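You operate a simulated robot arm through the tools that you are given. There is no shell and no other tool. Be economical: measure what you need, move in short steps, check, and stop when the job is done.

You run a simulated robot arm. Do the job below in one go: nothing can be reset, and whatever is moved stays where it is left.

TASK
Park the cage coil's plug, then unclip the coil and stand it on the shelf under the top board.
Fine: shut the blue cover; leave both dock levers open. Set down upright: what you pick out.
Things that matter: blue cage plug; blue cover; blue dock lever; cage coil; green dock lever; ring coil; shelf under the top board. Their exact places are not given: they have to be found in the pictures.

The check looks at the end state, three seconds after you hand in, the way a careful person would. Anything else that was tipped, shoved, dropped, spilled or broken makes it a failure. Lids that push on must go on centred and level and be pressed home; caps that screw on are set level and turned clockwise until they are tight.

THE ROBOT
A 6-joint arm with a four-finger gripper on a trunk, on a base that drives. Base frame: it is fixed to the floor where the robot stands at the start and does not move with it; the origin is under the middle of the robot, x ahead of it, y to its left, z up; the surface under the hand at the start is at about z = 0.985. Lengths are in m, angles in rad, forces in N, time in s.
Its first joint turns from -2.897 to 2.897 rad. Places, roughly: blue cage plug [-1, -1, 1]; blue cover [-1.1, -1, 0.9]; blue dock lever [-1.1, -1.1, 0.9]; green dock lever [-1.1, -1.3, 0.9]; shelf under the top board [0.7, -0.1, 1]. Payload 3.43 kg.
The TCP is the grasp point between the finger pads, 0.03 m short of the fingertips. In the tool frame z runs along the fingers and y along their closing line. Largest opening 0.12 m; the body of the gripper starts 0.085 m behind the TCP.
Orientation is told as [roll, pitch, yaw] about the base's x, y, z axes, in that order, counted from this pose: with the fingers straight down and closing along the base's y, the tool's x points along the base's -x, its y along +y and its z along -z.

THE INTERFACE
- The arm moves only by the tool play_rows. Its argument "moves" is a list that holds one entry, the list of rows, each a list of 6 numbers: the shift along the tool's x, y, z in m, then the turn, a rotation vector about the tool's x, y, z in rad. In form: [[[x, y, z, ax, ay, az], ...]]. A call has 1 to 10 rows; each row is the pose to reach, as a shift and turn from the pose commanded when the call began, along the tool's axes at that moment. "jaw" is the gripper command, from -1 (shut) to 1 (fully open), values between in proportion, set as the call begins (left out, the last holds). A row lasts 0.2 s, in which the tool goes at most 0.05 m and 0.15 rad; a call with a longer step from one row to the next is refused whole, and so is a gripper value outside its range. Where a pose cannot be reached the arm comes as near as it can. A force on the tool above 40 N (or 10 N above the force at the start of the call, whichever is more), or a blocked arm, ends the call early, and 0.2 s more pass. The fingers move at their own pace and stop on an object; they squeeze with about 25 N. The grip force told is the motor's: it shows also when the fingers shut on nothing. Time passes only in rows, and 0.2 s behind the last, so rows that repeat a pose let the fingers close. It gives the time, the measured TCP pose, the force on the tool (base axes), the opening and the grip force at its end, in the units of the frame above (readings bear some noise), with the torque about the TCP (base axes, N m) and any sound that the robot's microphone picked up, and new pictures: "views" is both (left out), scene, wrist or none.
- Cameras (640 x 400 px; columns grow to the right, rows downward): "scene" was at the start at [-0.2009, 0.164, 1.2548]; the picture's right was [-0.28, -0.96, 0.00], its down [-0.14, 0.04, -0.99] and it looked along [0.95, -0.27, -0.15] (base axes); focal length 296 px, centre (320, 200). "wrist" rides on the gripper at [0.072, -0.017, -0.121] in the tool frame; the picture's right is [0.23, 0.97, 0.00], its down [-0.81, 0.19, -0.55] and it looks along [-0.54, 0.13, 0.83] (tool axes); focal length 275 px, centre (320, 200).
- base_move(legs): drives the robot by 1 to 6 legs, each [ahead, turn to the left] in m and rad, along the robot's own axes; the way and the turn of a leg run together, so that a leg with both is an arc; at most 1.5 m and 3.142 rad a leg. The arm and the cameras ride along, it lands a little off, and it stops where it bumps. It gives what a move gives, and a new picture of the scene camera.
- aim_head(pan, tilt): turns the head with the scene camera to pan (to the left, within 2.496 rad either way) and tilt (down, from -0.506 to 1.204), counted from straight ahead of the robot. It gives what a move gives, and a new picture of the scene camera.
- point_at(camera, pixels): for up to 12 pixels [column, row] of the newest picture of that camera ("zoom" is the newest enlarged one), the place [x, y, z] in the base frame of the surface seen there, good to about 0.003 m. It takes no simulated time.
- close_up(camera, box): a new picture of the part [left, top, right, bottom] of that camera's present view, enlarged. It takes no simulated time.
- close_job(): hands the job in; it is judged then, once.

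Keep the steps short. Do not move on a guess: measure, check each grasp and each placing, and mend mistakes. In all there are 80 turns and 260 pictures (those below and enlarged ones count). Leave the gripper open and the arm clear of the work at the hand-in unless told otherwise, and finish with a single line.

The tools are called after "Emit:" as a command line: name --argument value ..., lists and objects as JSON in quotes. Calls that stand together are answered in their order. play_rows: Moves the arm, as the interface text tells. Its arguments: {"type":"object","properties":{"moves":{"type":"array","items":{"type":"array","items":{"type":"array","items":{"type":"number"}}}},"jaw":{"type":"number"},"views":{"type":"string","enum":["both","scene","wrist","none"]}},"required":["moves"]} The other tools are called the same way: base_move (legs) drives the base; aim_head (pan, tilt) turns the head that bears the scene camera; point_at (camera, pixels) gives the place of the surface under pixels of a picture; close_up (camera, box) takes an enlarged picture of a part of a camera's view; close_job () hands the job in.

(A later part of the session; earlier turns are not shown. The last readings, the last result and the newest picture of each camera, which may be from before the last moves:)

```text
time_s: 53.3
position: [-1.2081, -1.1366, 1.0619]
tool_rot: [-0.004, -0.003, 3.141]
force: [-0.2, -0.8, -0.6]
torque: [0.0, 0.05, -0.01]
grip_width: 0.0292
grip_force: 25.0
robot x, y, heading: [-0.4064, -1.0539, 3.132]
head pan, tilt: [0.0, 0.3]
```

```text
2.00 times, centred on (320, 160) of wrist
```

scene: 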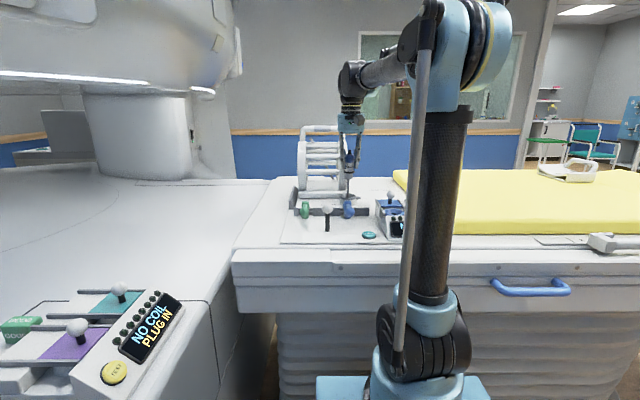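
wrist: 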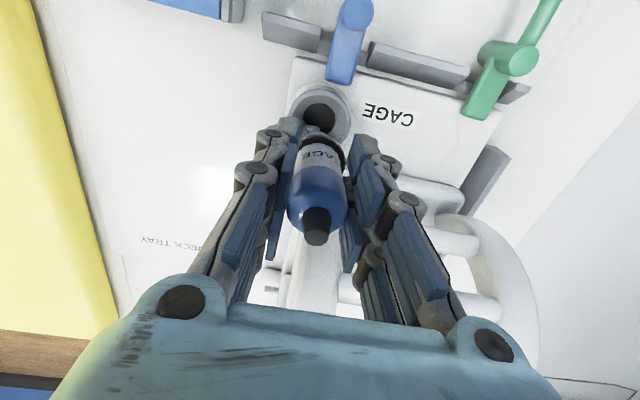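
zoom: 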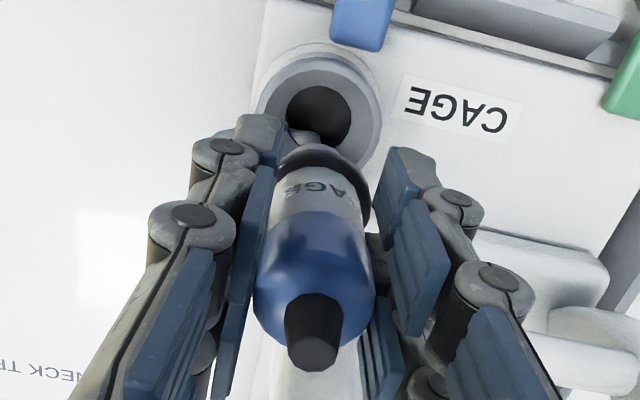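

The hole sits at the same wrist-view pixel (~319,118) as the blue socket did at equal height, so it is aligned. Descend slowly.

Emit:
play_rows --moves '[[[0, 0.0005, 0.02, 0, 0, 0], [0, 0.0005, 0.04, 0, 0, 0], [0, 0.0005, 0.055, 0, 0, 0], [0, 0.0005, 0.065, 0, 0, 0], [0, 0.0005, 0.075, 0, 0, 0], [0, 0.0005, 0.082, 0, 0, 0], [0, 0.0005, 0.088, 0, 0, 0], [0, 0.0005, 0.088, 0, 0, 0]]]' --views "wrist"

Emit:
close_up --camera "scene" --box '[290, 130, 410, 230]'

```text
time_s: 55.1
position: [-1.2104, -1.1391, 0.9736]
tool_rot: [-0.004, -0.004, 3.142]
force: [0.6, 0.8, 7.1]
torque: [0.01, 0.04, 0.0]
grip_width: 0.0291
grip_force: 25.4
robot x, y, heading: [-0.4072, -1.0567, 3.13]
head pan, tilt: [0.0, 0.3]
```

wrist: 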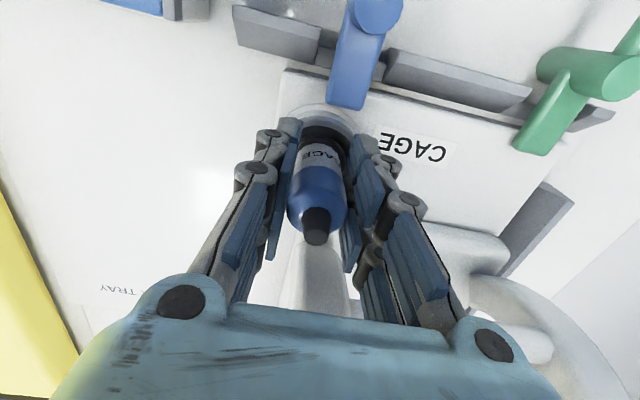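

```text
4.00 times, centred on (350, 180) of scene
```

zoom: 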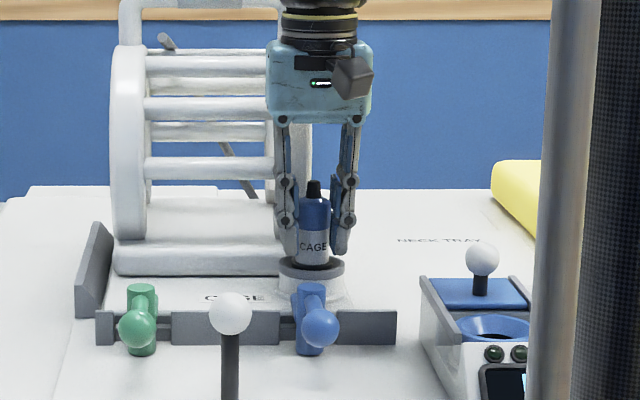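

Contact force 7 N: collar seems on the rim. Press 3 mm more to confirm it is home.

Emit:
play_rows --moves '[[[0, 0, 0.002, 0, 0, 0], [0, 0, 0.004, 0, 0, 0], [0, 0, 0.004, 0, 0, 0]]]' --views "none"

Emit:
close_up --camera "scene" --box '[320, 170, 380, 220]'

```text
time_s: 55.9
position: [-1.2106, -1.1384, 0.9701]
tool_rot: [-0.003, -0.001, 3.141]
force: [-1.8, 1.5, 21.0]
torque: [0.09, 0.2, -0.01]
grip_width: 0.029
grip_force: 24.8
robot x, y, heading: [-0.4076, -1.0562, 3.134]
head pan, tilt: [0.0, 0.3]
```

```text
8.00 times, centred on (350, 195) of scene
```

zoom: 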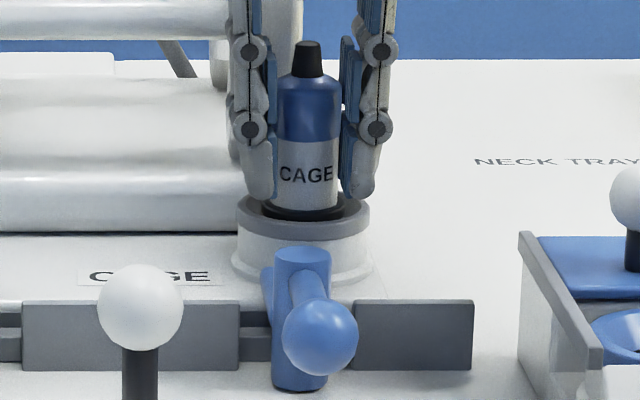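

Seated. Release, then rise 0.12 m.

Emit:
play_rows --moves '[[[0, 0, -0.003, 0, 0, 0], [0, 0, -0.003, 0, 0, 0], [0, 0, -0.003, 0, 0, 0], [0, 0, -0.045, 0, 0, 0], [0, 0, -0.09, 0, 0, 0], [0, 0, -0.13, 0, 0, 0], [0.04, 0, -0.15, 0, 0, 0], [0.08, 0, -0.15, 0, 0, 0], [0.08, 0, -0.15, 0, 0, 0]]]' --jaw 0.1

Emit:
close_up --camera "scene" --box '[290, 150, 410, 230]'

```text
time_s: 57.9
position: [-1.1294, -1.1387, 1.1195]
tool_rot: [-0.005, -0.001, 3.142]
force: [-0.1, 0.0, -0.1]
torque: [0.02, 0.0, -0.04]
grip_width: 0.066
grip_force: 0.1
robot x, y, heading: [-0.4052, -1.0557, 3.135]
head pan, tilt: [0.0, 0.3]
```

scene: 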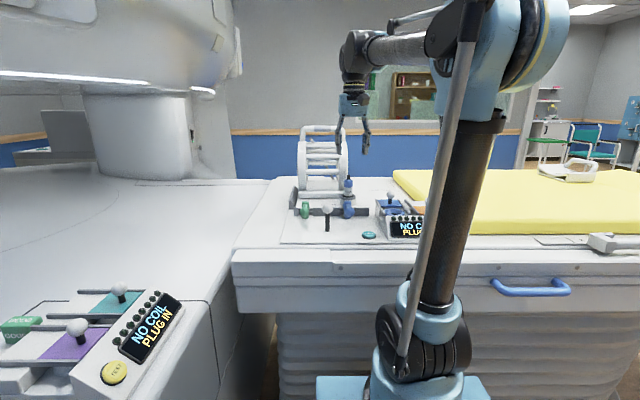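
wrist: 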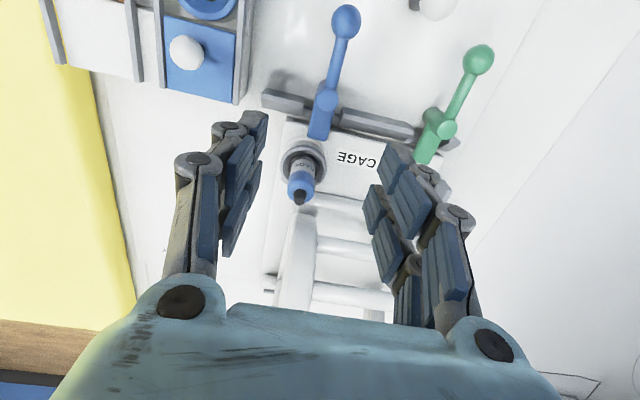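

```text
5.00 times, centred on (350, 190) of scene
```

zoom: 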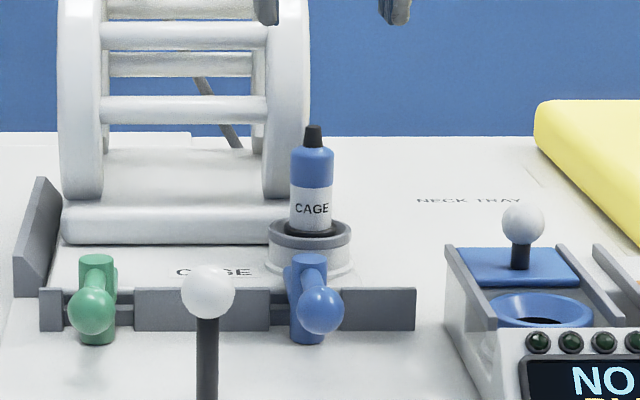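

Plug parked. Now the blue cover: move above its knob at (−1.108,−1.013).

Emit:
play_rows --moves '[[[0.005, -0.042, 0, 0, 0, 0], [0.015, -0.084, 0, 0, 0, 0], [0.021, -0.1257, 0, 0, 0, 0], [0.021, -0.1257, 0.045, 0, 0, 0], [0.021, -0.1257, 0.09, 0, 0, 0], [0.021, -0.1257, 0.09, 0, 0, 0]]]' --views "wrist"

Emit:
close_up --camera "scene" --box '[330, 150, 450, 230]'

Emit:
point_at --camera "zoom" --pixels '[[322, 205], [322, 220], [305, 218], [320, 270]]'

```text
time_s: 59.3
position: [-1.1073, -1.0117, 1.0284]
tool_rot: [-0.004, -0.002, 3.14]
force: [-0.2, -0.3, -0.3]
torque: [-0.03, 0.01, 0.02]
grip_width: 0.0658
grip_force: 0.1
robot x, y, heading: [-0.4024, -1.0547, 3.136]
head pan, tilt: [0.0, 0.3]
```

wrist: 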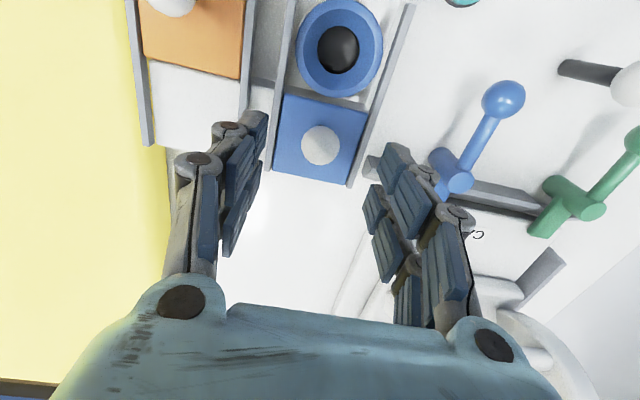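

```text
5.00 times, centred on (390, 190) of scene
```

zoom: 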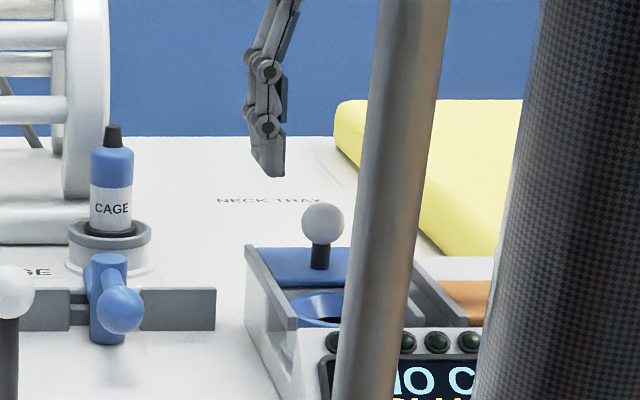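

```text
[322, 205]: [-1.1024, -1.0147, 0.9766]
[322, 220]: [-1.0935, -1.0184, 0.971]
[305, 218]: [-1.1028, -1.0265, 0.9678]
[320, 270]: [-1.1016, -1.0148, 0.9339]
```

Knob centre ≈ (−1.105,−1.014). Descend 0.057 and close.

Emit:
play_rows --moves '[[[0.001, 0.002, 0.03, 0, 0, 0], [0.001, 0.002, 0.057, 0, 0, 0], [0.001, 0.002, 0.057, 0, 0, 0]]]' --views "none"

Emit:
play_rows --moves '[[[0, 0, 0, 0, 0, 0], [0, 0, 0, 0, 0, 0], [0, 0, 0, 0, 0, 0]]]' --jaw -1 --views "wrist"

```text
time_s: 60.1
position: [-1.1067, -1.0145, 0.973]
tool_rot: [-0.003, 0.0, 3.142]
force: [-0.3, 0.0, -0.4]
torque: [-0.01, -0.03, 0.0]
grip_width: 0.0661
grip_force: 0.0
robot x, y, heading: [-0.4031, -1.0569, 3.13]
head pan, tilt: [0.0, 0.3]
```

```text
time_s: 60.9
position: [-1.106, -1.0151, 0.9727]
tool_rot: [-0.004, 0.0, 3.142]
force: [-0.7, 3.1, 4.5]
torque: [0.07, 0.04, -0.01]
grip_width: 0.026
grip_force: 44.9
robot x, y, heading: [-0.403, -1.0519, 3.131]
head pan, tilt: [0.0, 0.3]
```

wrist: 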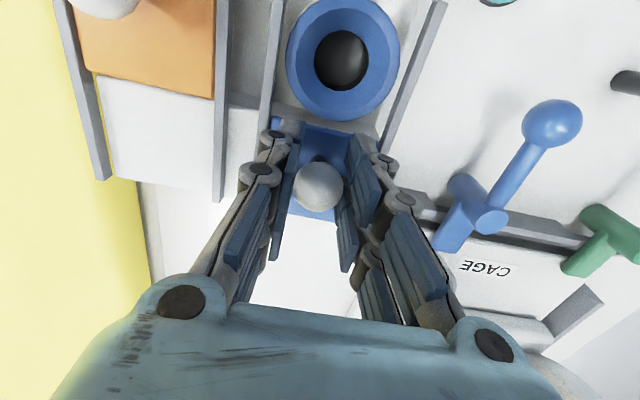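

Knob held (0.026 m). Slide it along +x about 0.07 m.

Emit:
play_rows --moves '[[[0.012, 0, 0, 0, 0, 0], [0.024, 0, 0, 0, 0, 0], [0.036, 0, 0, 0, 0, 0], [0.048, 0, 0, 0, 0, 0], [0.06, 0, 0, 0, 0, 0], [0.07, 0, 0, 0, 0, 0], [0.07, 0, 0, 0, 0, 0]]]' --views "wrist"

```text
time_s: 62.5
position: [-1.0372, -1.016, 0.9714]
tool_rot: [-0.003, -0.001, 3.142]
force: [-2.1, 8.1, 30.3]
torque: [0.12, 0.2, -0.05]
grip_width: 0.026
grip_force: 45.2
robot x, y, heading: [-0.4081, -1.0528, 3.14]
head pan, tilt: [0.0, 0.3]
```

wrist: 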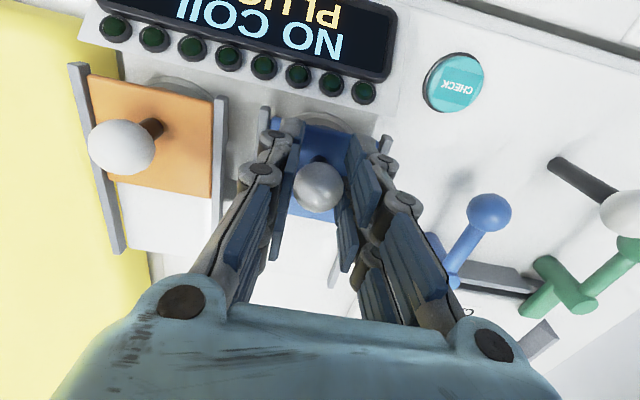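

It slid. There is 30 N upward force, so I raise 1 mm and push 5 mm further to find the end stop.

Emit:
play_rows --moves '[[[0, 0, -0.001, 0, 0, 0], [0.003, 0, -0.001, 0, 0, 0], [0.005, 0, -0.001, 0, 0, 0], [0.005, 0, -0.001, 0, 0, 0]]]' --views "none"

```text
time_s: 63.5
position: [-1.0344, -1.0144, 0.9727]
tool_rot: [-0.003, -0.003, 3.142]
force: [-36.3, 1.8, 0.7]
torque: [0.01, 0.39, -0.01]
grip_width: 0.0264
grip_force: 45.5
robot x, y, heading: [-0.4062, -1.0545, 3.137]
head pan, tilt: [0.0, 0.3]
```

End stop reached (36 N, x=−1.034, same as the shut orange cover). Release and rise.

Emit:
play_rows --moves '[[[-0.003, 0, 0, 0, 0, 0], [-0.003, 0, 0, 0, 0, 0], [-0.003, 0, 0, 0, 0, 0], [-0.003, 0, -0.04, 0, 0, 0], [-0.003, 0, -0.08, 0, 0, 0], [-0.003, 0, -0.12, 0, 0, 0], [-0.003, 0.04, -0.12, 0, 0, 0], [-0.003, 0.08, -0.12, 0, 0, 0], [-0.003, 0.12, -0.12, 0, 0, 0], [-0.003, 0.12, -0.12, 0, 0, 0]]]' --jaw 0.1 --views "wrist"

Emit:
close_up --camera "scene" --box '[330, 170, 450, 250]'

```text
time_s: 65.7
position: [-1.0367, -1.1369, 1.0933]
tool_rot: [-0.003, -0.002, 3.142]
force: [-0.8, -0.3, -0.5]
torque: [0.0, -0.01, 0.02]
grip_width: 0.0658
grip_force: 0.0
robot x, y, heading: [-0.406, -1.0529, 3.13]
head pan, tilt: [0.0, 0.3]
```

wrist: 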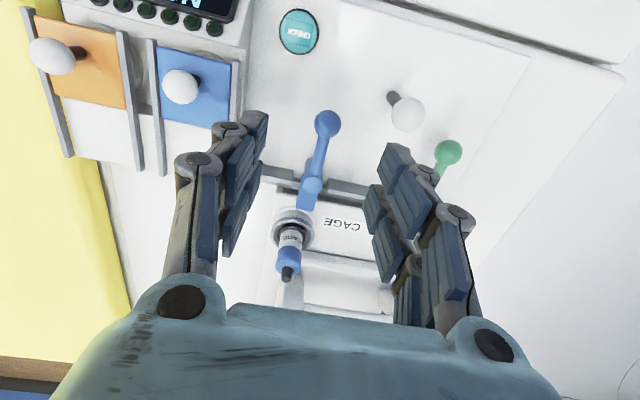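

```text
5.00 times, centred on (390, 210) of scene
```

zoom: 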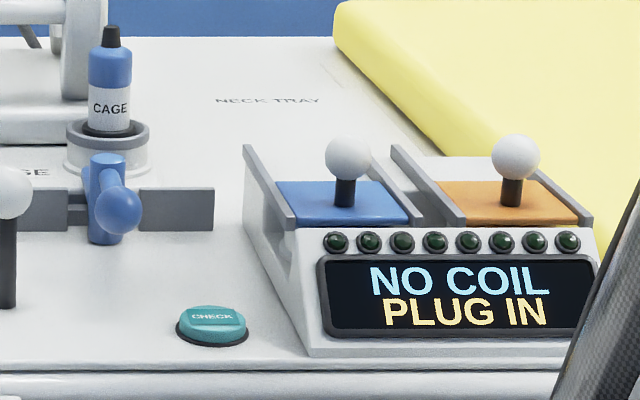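

Cover shut, level with the orange one. Now a close look at the blue lever.

Emit:
close_up --camera "wrist" --box '[260, 95, 380, 215]'

Emit:
close_up --camera "scene" --box '[290, 190, 365, 230]'

Emit:
point_at --camera "wrist" --pixels '[[327, 122], [322, 145], [317, 170], [312, 185], [305, 193], [303, 207], [308, 180], [327, 112], [448, 152]]'

```text
3.33 times, centred on (320, 155) of wrist
```

zoom: 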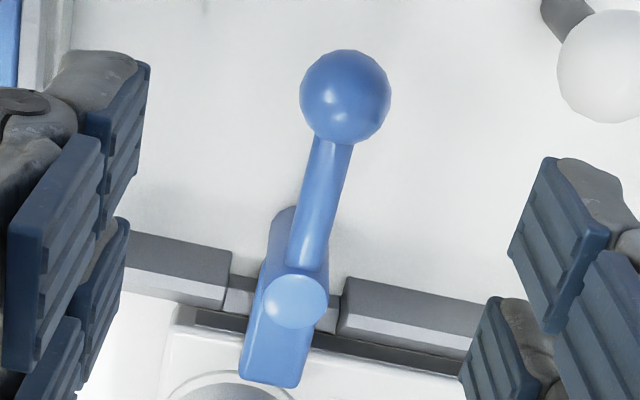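

```text
8.53 times, centred on (328, 210) of scene
```

zoom: 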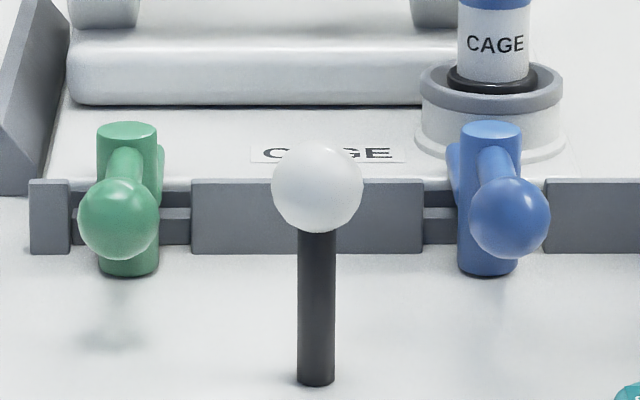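

```text
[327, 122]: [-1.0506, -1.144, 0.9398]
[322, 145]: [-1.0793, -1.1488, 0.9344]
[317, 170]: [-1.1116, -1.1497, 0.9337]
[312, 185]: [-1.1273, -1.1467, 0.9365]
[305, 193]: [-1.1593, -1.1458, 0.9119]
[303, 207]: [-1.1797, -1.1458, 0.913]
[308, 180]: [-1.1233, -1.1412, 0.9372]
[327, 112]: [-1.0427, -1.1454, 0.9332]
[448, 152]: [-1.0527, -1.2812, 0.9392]
```

The blue lever looks like a toe clamp on a vertical post at (−1.12,−1.146): the handle points +x and the toe lies on the base. I will grasp the ball at (−1.05,−1.145,0.927) and feel its turning.

Emit:
play_rows --moves '[[[-0.007, 0.008, 0.04, 0, 0, 0], [-0.013, 0.008, 0.08, 0, 0, 0], [-0.013, 0.008, 0.12, 0, 0, 0], [-0.013, 0.008, 0.16, 0, 0, 0], [-0.013, 0.008, 0.16, 0, 0, 0]]]' --views "wrist"

Emit:
play_rows --moves '[[[0, 0, 0, 0, 0, 0], [0, 0, 0, 0, 0, 0], [0, 0, 0, 0, 0, 0]]]' --jaw -1 --views "wrist"

```text
time_s: 66.9
position: [-1.0526, -1.1441, 0.9323]
tool_rot: [-0.004, -0.002, 3.141]
force: [-0.6, -0.4, 0.0]
torque: [0.0, 0.01, 0.0]
grip_width: 0.066
grip_force: 0.1
robot x, y, heading: [-0.4058, -1.0564, 3.129]
head pan, tilt: [0.0, 0.3]
```

wrist: 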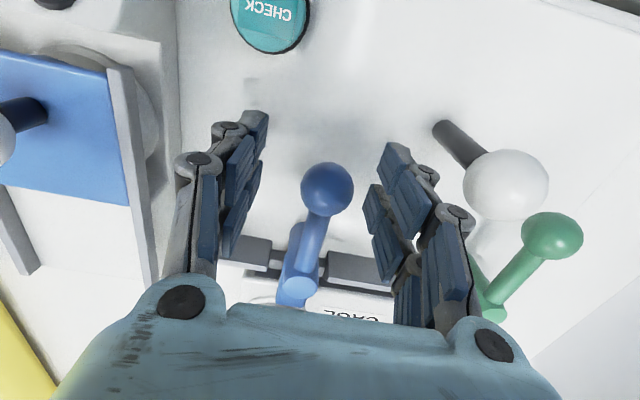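

```text
time_s: 67.7
position: [-1.0512, -1.1448, 0.9335]
tool_rot: [-0.003, -0.002, 3.142]
force: [1.0, -1.3, 0.5]
torque: [-0.02, -0.04, 0.01]
grip_width: 0.0283
grip_force: 45.0
robot x, y, heading: [-0.4052, -1.0552, 3.134]
head pan, tilt: [0.0, 0.3]
```

wrist: 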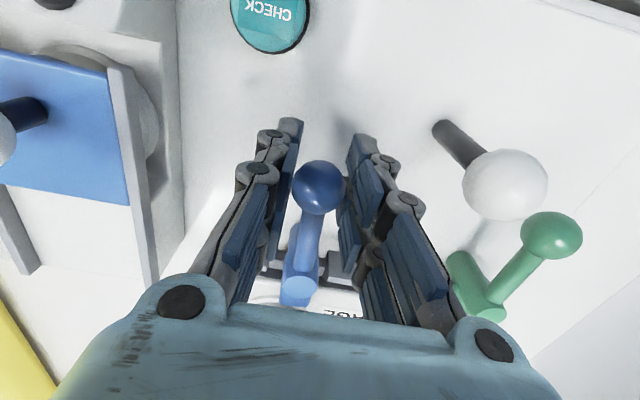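

Gripped. Try a small turn of 0.25 rad toward +y.

Emit:
play_rows --moves '[[[0, -0.005, 0, 0, 0, -0.07], [-0.001, -0.0105, 0, 0, 0, -0.15], [-0.002, -0.0175, 0, 0, 0, -0.25], [-0.002, -0.0175, 0, 0, 0, -0.25]]]' --views "wrist"

```text
time_s: 68.7
position: [-1.054, -1.1265, 0.9329]
tool_rot: [-0.004, -0.002, -2.89]
force: [-29.7, -9.0, 15.6]
torque: [-0.15, 0.34, 0.01]
grip_width: 0.0283
grip_force: 45.0
robot x, y, heading: [-0.4051, -1.0562, 3.132]
head pan, tilt: [0.0, 0.3]
```

wrist: 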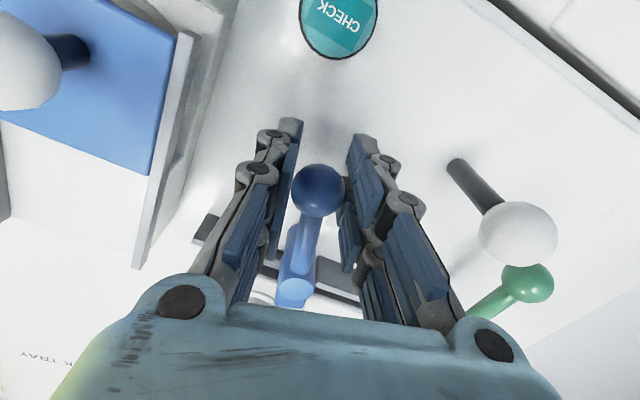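

It turns freely toward +y. Continue along the arc to ~0.8 rad, easing 2 mm inward.

Emit:
play_rows --moves '[[[-0.002, 0, 0, 0, 0, 0], [-0.0027, -0.0098, 0, 0, 0, -0.14], [-0.0047, -0.0193, 0, 0, 0, -0.28], [-0.0081, -0.0285, 0, 0, 0, -0.42], [-0.0127, -0.0372, 0, 0, 0, -0.56], [-0.0127, -0.0372, 0, 0, 0, -0.56]]]' --views "wrist"

Emit:
close_up --camera "scene" --box '[290, 170, 410, 250]'

```text
time_s: 70.1
position: [-1.0739, -1.0918, 0.9327]
tool_rot: [-0.002, 0.001, -2.328]
force: [3.1, 7.7, -18.0]
torque: [0.05, 0.06, -0.2]
grip_width: 0.0282
grip_force: 45.2
robot x, y, heading: [-0.4058, -1.057, 3.131]
head pan, tilt: [0.0, 0.3]
```

wrist: 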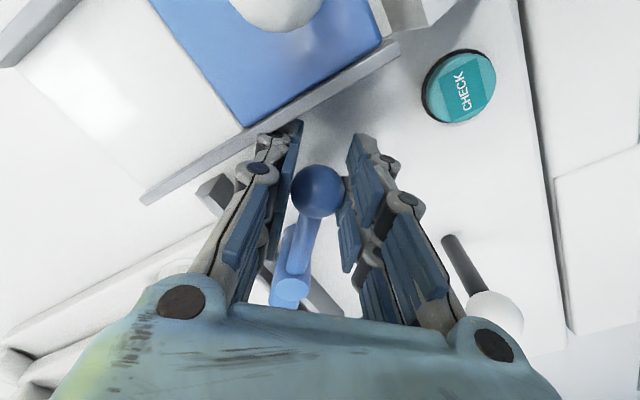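

```text
5.00 times, centred on (350, 210) of scene
```

zoom: 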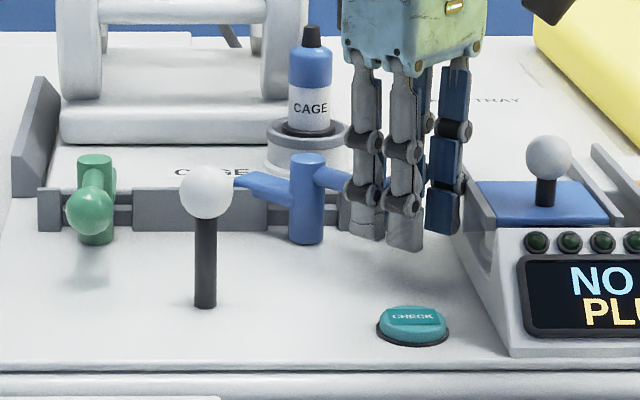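

Confirmed: vertical pivot and the toe is leaving the base. Continue to about 90°.

Emit:
play_rows --moves '[[[-0.0007, -0.0098, 0.001, 0, 0, -0.14], [-0.0027, -0.0193, 0.001, 0, 0, -0.28], [-0.0061, -0.0285, 0.001, 0, 0, -0.42], [-0.0107, -0.0372, 0.001, 0, 0, -0.56], [-0.0165, -0.0451, 0.001, 0, 0, -0.7], [-0.0165, -0.0451, 0.001, 0, 0, -0.7]]]' --views "wrist"

Emit:
close_up --camera "scene" --box '[290, 170, 410, 250]'

```text
time_s: 70.8
position: [-1.0748, -1.0832, 0.9398]
tool_rot: [-0.007, -0.003, -2.065]
force: [-2.8, -9.1, -5.4]
torque: [-0.25, -0.04, 0.44]
grip_width: 0.029
grip_force: 45.5
robot x, y, heading: [-0.4052, -1.0598, 3.131]
head pan, tilt: [0.0, 0.3]
stopped in row 3: the force on the tool passed its limit at 47 N (the readings are from after the stop); the commanded pose is now the measured one
```

wrist: 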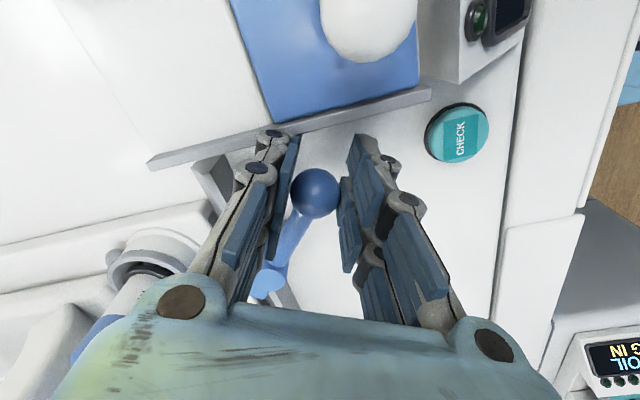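

```text
5.00 times, centred on (350, 210) of scene
```

zoom: 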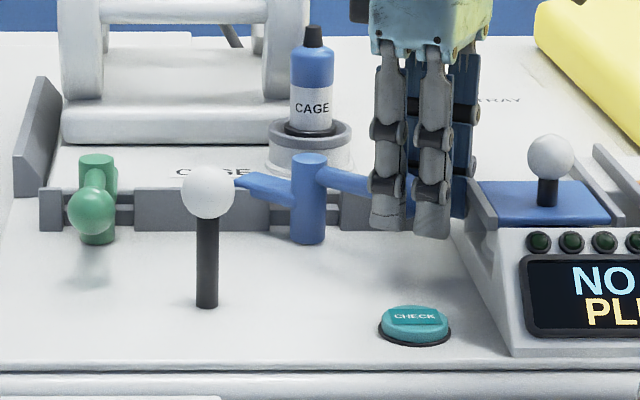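

Force limit hit at ~0.9 rad: either the lever's stop or a finger touching the housing. I release, rise and look.

Emit:
play_rows --moves '[[[0, 0.001, 0, 0, 0, 0], [0, 0.001, 0, 0, 0, 0], [0, 0.001, -0.03, 0, 0, 0], [0, 0.001, -0.07, 0, 0, 0], [0, 0.001, -0.11, 0, 0, 0], [0, 0.001, -0.15, 0, 0, 0], [0, 0.001, -0.15, 0, 0, 0.1]]]' --jaw -0.2 --views "wrist"

Emit:
close_up --camera "wrist" --box '[150, 60, 450, 300]'

Emit:
close_up --camera "scene" --box '[290, 180, 410, 250]'

```text
time_s: 72.4
position: [-1.0726, -1.0826, 1.0898]
tool_rot: [-0.008, -0.004, -2.164]
force: [0.4, -0.3, 0.3]
torque: [-0.01, 0.07, -0.01]
grip_width: 0.0477
grip_force: 0.1
robot x, y, heading: [-0.4029, -1.0529, 3.134]
head pan, tilt: [0.0, 0.3]
```

wrist: 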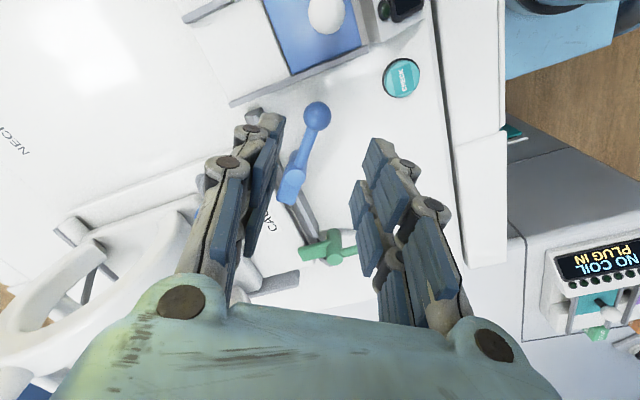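

```text
1.67 times, centred on (300, 180) of wrist
```

zoom: 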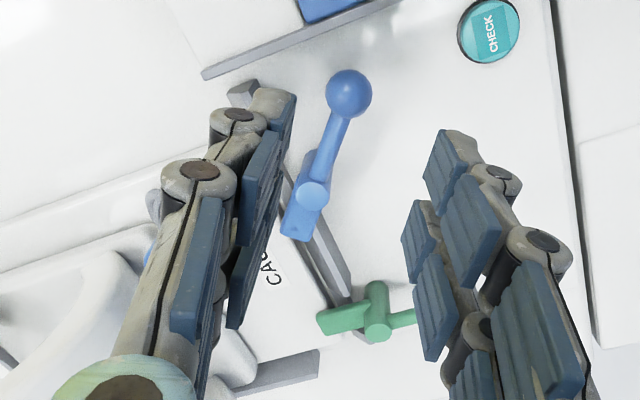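

```text
5.33 times, centred on (350, 215) of scene
```

zoom: 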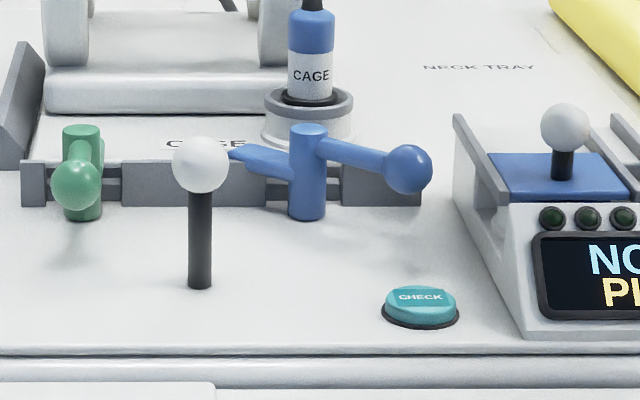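

Measure the blue lever's ball, post and toe now.

Emit:
point_at --camera "zoom" --pixels '[[408, 155], [408, 172], [345, 150], [307, 132], [240, 153], [260, 160], [280, 160], [150, 145], [237, 165]]'

Emit:
point_at --camera "wrist" --pixels '[[316, 113], [294, 182], [288, 200], [287, 193], [300, 215], [285, 205]]'

```text
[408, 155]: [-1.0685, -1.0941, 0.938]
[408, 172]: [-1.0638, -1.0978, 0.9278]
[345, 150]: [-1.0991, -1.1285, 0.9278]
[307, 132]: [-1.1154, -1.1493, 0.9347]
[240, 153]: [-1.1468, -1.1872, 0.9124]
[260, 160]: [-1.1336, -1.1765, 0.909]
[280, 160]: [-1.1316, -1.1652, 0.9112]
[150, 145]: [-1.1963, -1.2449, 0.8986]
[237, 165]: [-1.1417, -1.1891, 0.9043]
```

```text
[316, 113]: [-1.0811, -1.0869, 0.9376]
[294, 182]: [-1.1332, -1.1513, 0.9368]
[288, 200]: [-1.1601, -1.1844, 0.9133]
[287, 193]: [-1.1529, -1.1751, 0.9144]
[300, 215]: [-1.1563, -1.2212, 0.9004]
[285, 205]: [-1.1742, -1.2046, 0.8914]
```

Lever at ~0.86 rad, toe tip still near the base edge. I'll close the fingers, turn the hand back, and then push the ball in −x from its +x side to see whether it goes further.

Emit:
play_rows --moves '[[[0.002, 0.01, 0, 0, 0, 0.14], [0.004, 0.02, 0, 0, 0, 0.28], [0.006, 0.032, 0, 0, 0, 0.42], [0.006, 0.032, 0, 0, 0, 0.56], [0.006, 0.032, 0, 0, 0, 0.7], [0.006, 0.032, 0.04, 0, 0, 0.84], [0.006, 0.032, 0.08, 0, 0, 0.977], [0.006, 0.032, 0.12, 0, 0, 0.977], [0.006, 0.032, 0.157, 0, 0, 0.977], [0.006, 0.032, 0.157, 0, 0, 0.977]]]' --jaw -1 --views "wrist"

```text
time_s: 74.6
position: [-1.0427, -1.0958, 0.9314]
tool_rot: [0.0, -0.009, 3.141]
force: [0.4, 0.6, -0.1]
torque: [-0.01, 0.0, 0.01]
grip_width: 0.0002
grip_force: 25.2
robot x, y, heading: [-0.4044, -1.058, 3.132]
head pan, tilt: [0.0, 0.3]
```

wrist: 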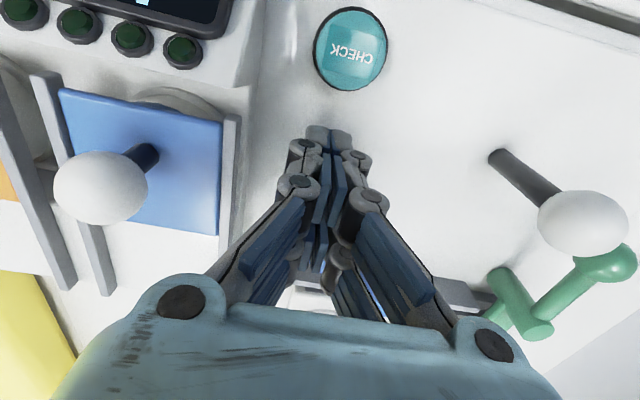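

Push along −x in small steps.

Emit:
play_rows --moves '[[[-0.01, 0, 0, 0, 0, 0], [-0.02, 0, 0, 0, 0, 0], [-0.03, -0.002, 0, 0, 0, 0], [-0.04, -0.004, 0, 0, 0, 0], [-0.05, -0.006, 0, 0, 0, 0], [-0.055, -0.007, 0, 0, 0, 0]]]' --views "none"

Emit:
close_up --camera "scene" --box '[290, 180, 410, 250]'

```text
time_s: 75.9
position: [-1.0816, -1.0909, 0.9395]
tool_rot: [0.001, -0.013, -3.142]
force: [-3.0, 0.1, -2.0]
torque: [0.01, -0.18, 0.01]
grip_width: 0.0001
grip_force: 25.2
robot x, y, heading: [-0.4054, -1.0565, 3.135]
head pan, tilt: [0.0, 0.3]
stopped in row 6: the force on the tool passed its limit at 51 N (the readings are from after the stop); the commanded pose is now the measured one
```

```text
5.33 times, centred on (350, 215) of scene
```

zoom: 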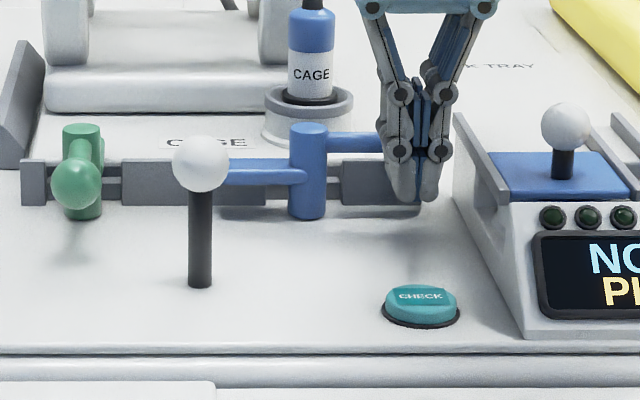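

The lever went to about 90° and met its stop. Rise and check with measurements.

Emit:
play_rows --moves '[[[0.006, 0, -0.01, 0, 0, 0], [0.008, 0, -0.05, 0, 0, 0], [0.008, 0, -0.1, 0, 0, 0], [0.008, 0.045, -0.13, 0, 0, 0], [0.01, 0.09, -0.14, 0, 0, 0], [0.02, 0.135, -0.14, 0, 0, 0], [0.032, 0.152, -0.14, 0, 0, 0], [0.032, 0.152, -0.14, 0, 0, 0]]]' --views "wrist"

Emit:
close_up --camera "scene" --box '[290, 180, 410, 250]'

Emit:
point_at --camera "zoom" --pixels '[[77, 165], [77, 185], [80, 130], [200, 140], [250, 160], [400, 140]]'

```text
refused: row 4 steps farther than a row can; nothing moved
```

```text
5.33 times, centred on (350, 215) of scene
```

zoom: 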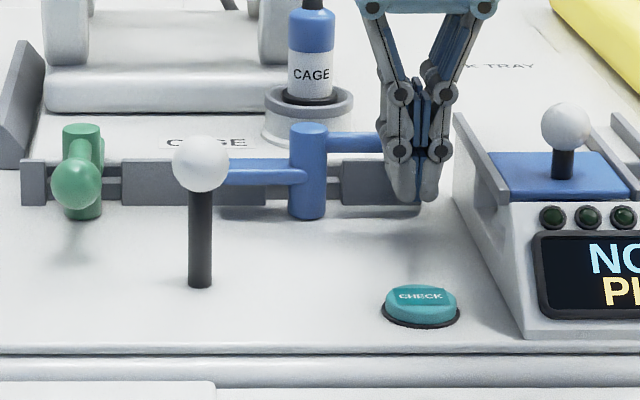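

```text
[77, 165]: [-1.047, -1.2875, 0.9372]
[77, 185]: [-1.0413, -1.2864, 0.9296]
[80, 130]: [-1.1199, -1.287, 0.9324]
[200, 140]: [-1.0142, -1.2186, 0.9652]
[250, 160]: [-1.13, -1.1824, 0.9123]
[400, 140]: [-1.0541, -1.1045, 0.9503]
```

One step was too long; repeat with shorter steps.

Emit:
play_rows --moves '[[[0.006, 0, -0.01, 0, 0, 0], [0.008, 0, -0.05, 0, 0, 0], [0.008, 0, -0.09, 0, 0, 0], [0.008, 0.03, -0.12, 0, 0, 0], [0.01, 0.06, -0.14, 0, 0, 0], [0.02, 0.1, -0.14, 0, 0, 0], [0.032, 0.14, -0.14, 0, 0, 0], [0.032, 0.152, -0.14, 0, 0, 0], [0.032, 0.152, -0.14, 0, 0, 0]]]' --views "wrist"

Emit:
close_up --camera "scene" --box '[290, 180, 410, 250]'

Emit:
point_at --camera "zoom" --pixels '[[240, 165], [255, 160], [307, 132], [395, 150], [395, 135], [360, 140]]'

```text
time_s: 77.9
position: [-1.0481, -1.2436, 1.0809]
tool_rot: [0.0, -0.014, -3.14]
force: [0.0, -0.4, 0.1]
torque: [-0.01, 0.0, 0.01]
grip_width: 0.0001
grip_force: 24.6
robot x, y, heading: [-0.4025, -1.0532, 3.135]
head pan, tilt: [0.0, 0.3]
```

wrist: 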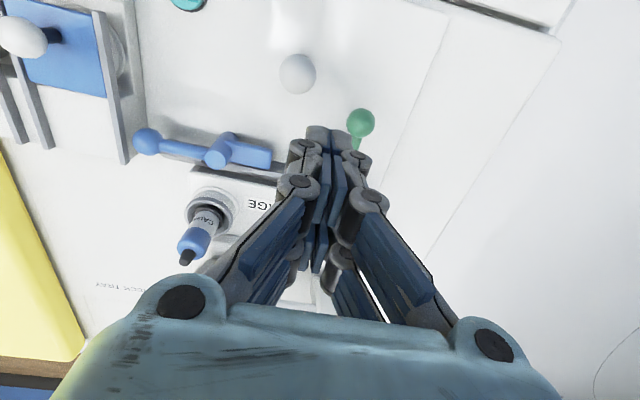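

```text
5.33 times, centred on (350, 215) of scene
```

zoom: 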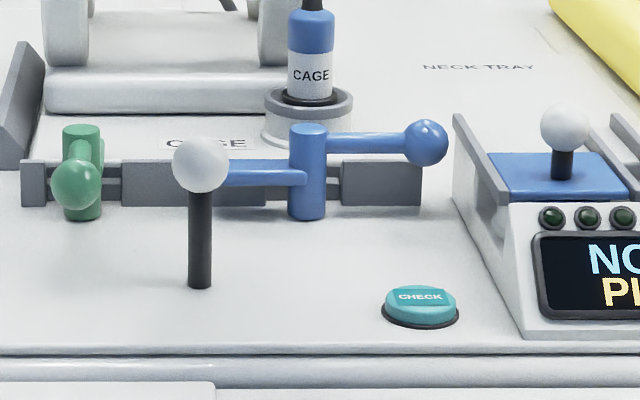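

```text
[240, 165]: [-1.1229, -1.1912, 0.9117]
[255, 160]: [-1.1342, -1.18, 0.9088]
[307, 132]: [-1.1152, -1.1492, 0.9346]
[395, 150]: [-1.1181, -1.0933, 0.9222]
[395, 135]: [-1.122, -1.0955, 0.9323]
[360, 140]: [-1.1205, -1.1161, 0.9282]
```

Blue lever fully open (90°). Now green: descend between the white stick and the green ball, at x=−1.065, y=−1.25.

Emit:
play_rows --moves '[[[-0.017, 0.005, 0.03, 0, 0.014, 0], [-0.017, 0.005, 0.07, 0, 0.014, 0], [-0.017, 0.005, 0.11, 0, 0.014, 0], [-0.017, 0.005, 0.148, 0, 0.014, 0], [-0.017, 0.005, 0.148, 0, 0.014, 0]]]' --views "wrist"

Emit:
close_up --camera "scene" --box '[280, 170, 400, 240]'

```text
time_s: 79.1
position: [-1.0673, -1.2491, 0.9333]
tool_rot: [0.0, 0.0, -3.142]
force: [0.7, -0.7, -0.2]
torque: [-0.01, 0.02, 0.01]
grip_width: 0.0
grip_force: 25.1
robot x, y, heading: [-0.4028, -1.0557, 3.134]
head pan, tilt: [0.0, 0.3]
```

wrist: 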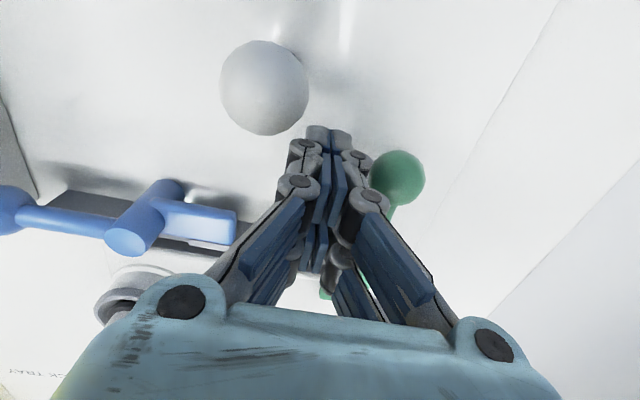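

```text
5.33 times, centred on (340, 205) of scene
```

zoom: 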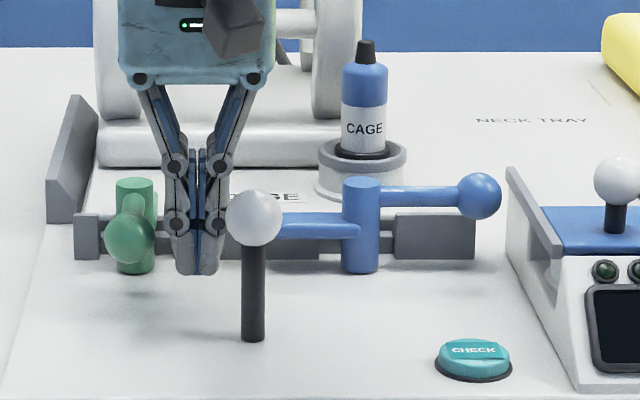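

Push the green handle toward −y along its arc.

Emit:
play_rows --moves '[[[0.006, 0.015, 0, 0, 0, 0], [0.012, 0.03, 0, 0, 0, 0], [0.017, 0.045, 0, 0, 0, 0], [0.016, 0.06, 0, 0, 0, 0], [0.013, 0.074, 0, 0, 0, 0], [0.006, 0.086, 0, 0, 0, 0], [-0.004, 0.097, 0, 0, 0, 0], [-0.014, 0.105, 0, 0, 0, 0], [-0.022, 0.11, 0, 0, 0, 0], [-0.027, 0.112, 0, 0, 0, 0]]]' --views "wrist"

Emit:
close_up --camera "scene" --box '[260, 170, 380, 240]'

```text
time_s: 81.3
position: [-1.0898, -1.361, 0.9327]
tool_rot: [0.0, 0.002, -3.14]
force: [28.4, 2.9, -5.9]
torque: [0.09, -0.31, -0.04]
grip_width: 0.0061
grip_force: 33.7
robot x, y, heading: [-0.407, -1.0553, 3.13]
head pan, tilt: [0.0, 0.3]
```

wrist: 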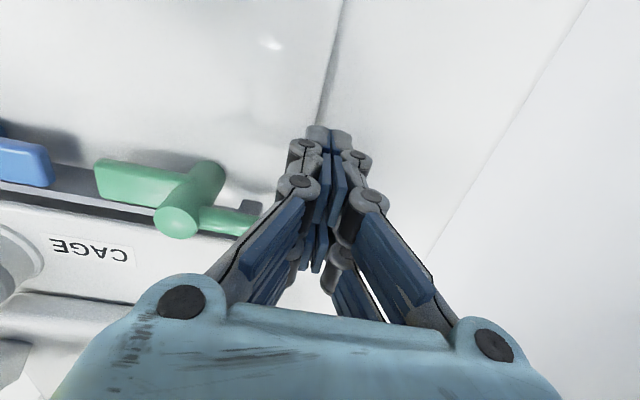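

```text
5.33 times, centred on (320, 205) of scene
```

zoom: 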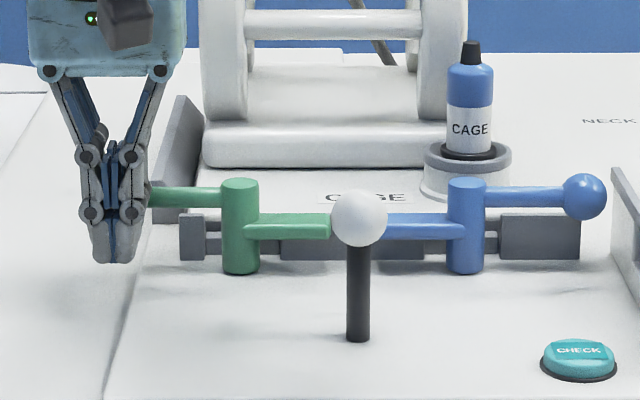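

Both levers stand open. Back off, rise and look over the coil.

Emit:
play_rows --moves '[[[0.01, 0, 0, 0, 0, 0], [0.012, 0, -0.04, 0, 0, 0], [0.012, -0.01, -0.085, 0, 0, 0], [0.012, -0.03, -0.13, 0, 0, 0], [0.015, -0.05, -0.17, 0, 0, 0], [0.015, -0.07, -0.21, 0, 0, 0], [0.015, -0.09, -0.25, 0, 0, 0], [0.015, -0.11, -0.29, 0, 0, 0], [0.015, -0.13, -0.33, 0, 0, 0], [0.015, -0.13, -0.33, 0, 0, 0]]]' --jaw 0.3

Emit:
close_up --camera "scene" --box '[260, 110, 400, 240]'

Emit:
close_up --camera "wrist" --box '[200, 80, 440, 320]'

```text
time_s: 83.5
position: [-1.0799, -1.2301, 1.2634]
tool_rot: [0.001, -0.001, -3.141]
force: [0.0, -0.9, 0.2]
torque: [-0.03, 0.01, -0.02]
grip_width: 0.0778
grip_force: 0.0
robot x, y, heading: [-0.4015, -1.0554, 3.133]
head pan, tilt: [0.0, 0.3]
```

scene: 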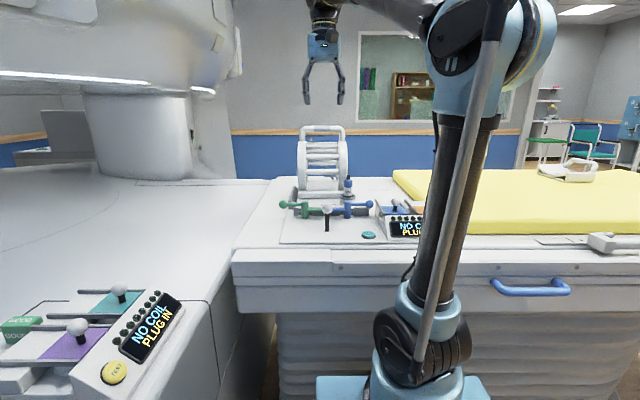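
wrist: 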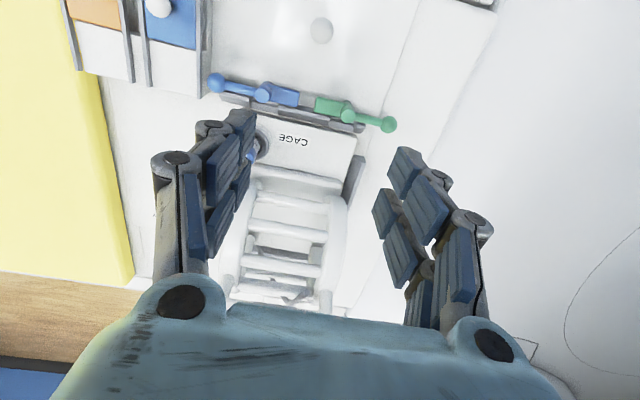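

```text
3.08 times, centred on (330, 175) of scene
```

zoom: 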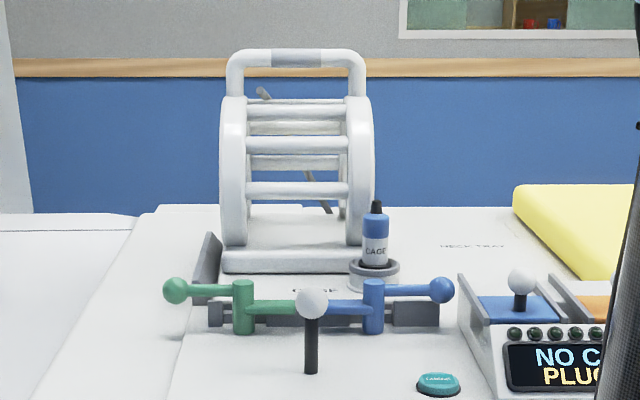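

```text
1.67 times, centred on (320, 200) of wrist
```

zoom: 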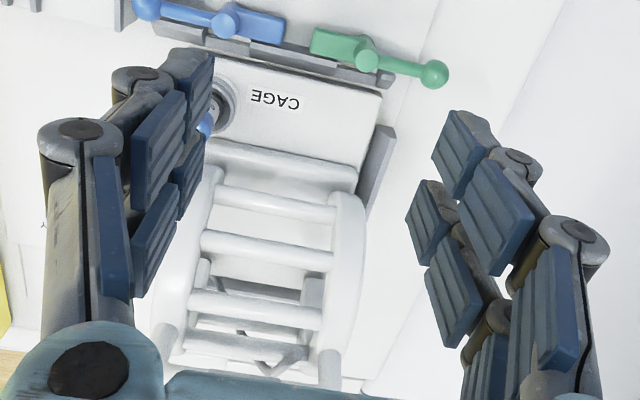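

I need the handle and the base's rear edge in view: pull the hand back and up.

Emit:
play_rows --moves '[[[0.03, 0, -0.03, 0, 0, 0], [0.06, 0, -0.06, 0, 0, 0], [0.09, 0, -0.09, 0, 0, 0], [0.11, 0, -0.12, 0, 0, 0], [0.12, 0, -0.15, 0, 0, 0], [0.12, 0, -0.15, 0, 0, 0]]]' --views "wrist"

Emit:
close_up --camera "wrist" --box '[220, 150, 400, 320]'

```text
time_s: 84.9
position: [-0.9577, -1.2304, 1.4126]
tool_rot: [0.002, 0.001, -3.142]
force: [-0.4, 0.6, -0.8]
torque: [-0.01, -0.06, 0.02]
grip_width: 0.0783
grip_force: 0.0
robot x, y, heading: [-0.4031, -1.054, 3.132]
head pan, tilt: [0.0, 0.3]
```

wrist: 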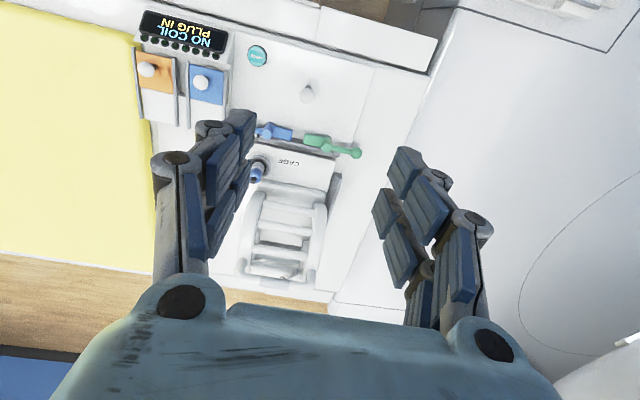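

```text
2.35 times, centred on (310, 235) of wrist
```

zoom: 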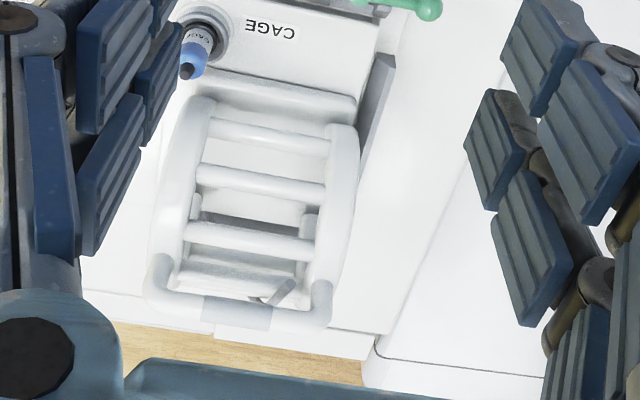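

Emit:
point_at --camera "zoom" --pixels '[[235, 308], [270, 318], [165, 270], [325, 295], [255, 150], [350, 100], [215, 85], [325, 125], [200, 255], [275, 45], [160, 300], [240, 310]]'

Emit:
point_at --camera "scene" --pixels '[[320, 127], [303, 132], [339, 132], [325, 127]]'

```text
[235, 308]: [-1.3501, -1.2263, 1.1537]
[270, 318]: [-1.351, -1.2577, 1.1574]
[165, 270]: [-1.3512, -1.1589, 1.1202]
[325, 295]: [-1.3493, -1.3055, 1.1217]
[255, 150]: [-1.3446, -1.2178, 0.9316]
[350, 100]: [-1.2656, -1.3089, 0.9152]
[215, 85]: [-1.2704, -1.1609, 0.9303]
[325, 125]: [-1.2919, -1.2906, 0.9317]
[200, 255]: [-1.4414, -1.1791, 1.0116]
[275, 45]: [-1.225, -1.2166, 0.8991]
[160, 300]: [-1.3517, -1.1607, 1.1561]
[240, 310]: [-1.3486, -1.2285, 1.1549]
```

```text
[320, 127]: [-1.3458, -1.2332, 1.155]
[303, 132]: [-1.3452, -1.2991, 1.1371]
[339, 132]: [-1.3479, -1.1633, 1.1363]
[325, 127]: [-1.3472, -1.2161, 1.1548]
```

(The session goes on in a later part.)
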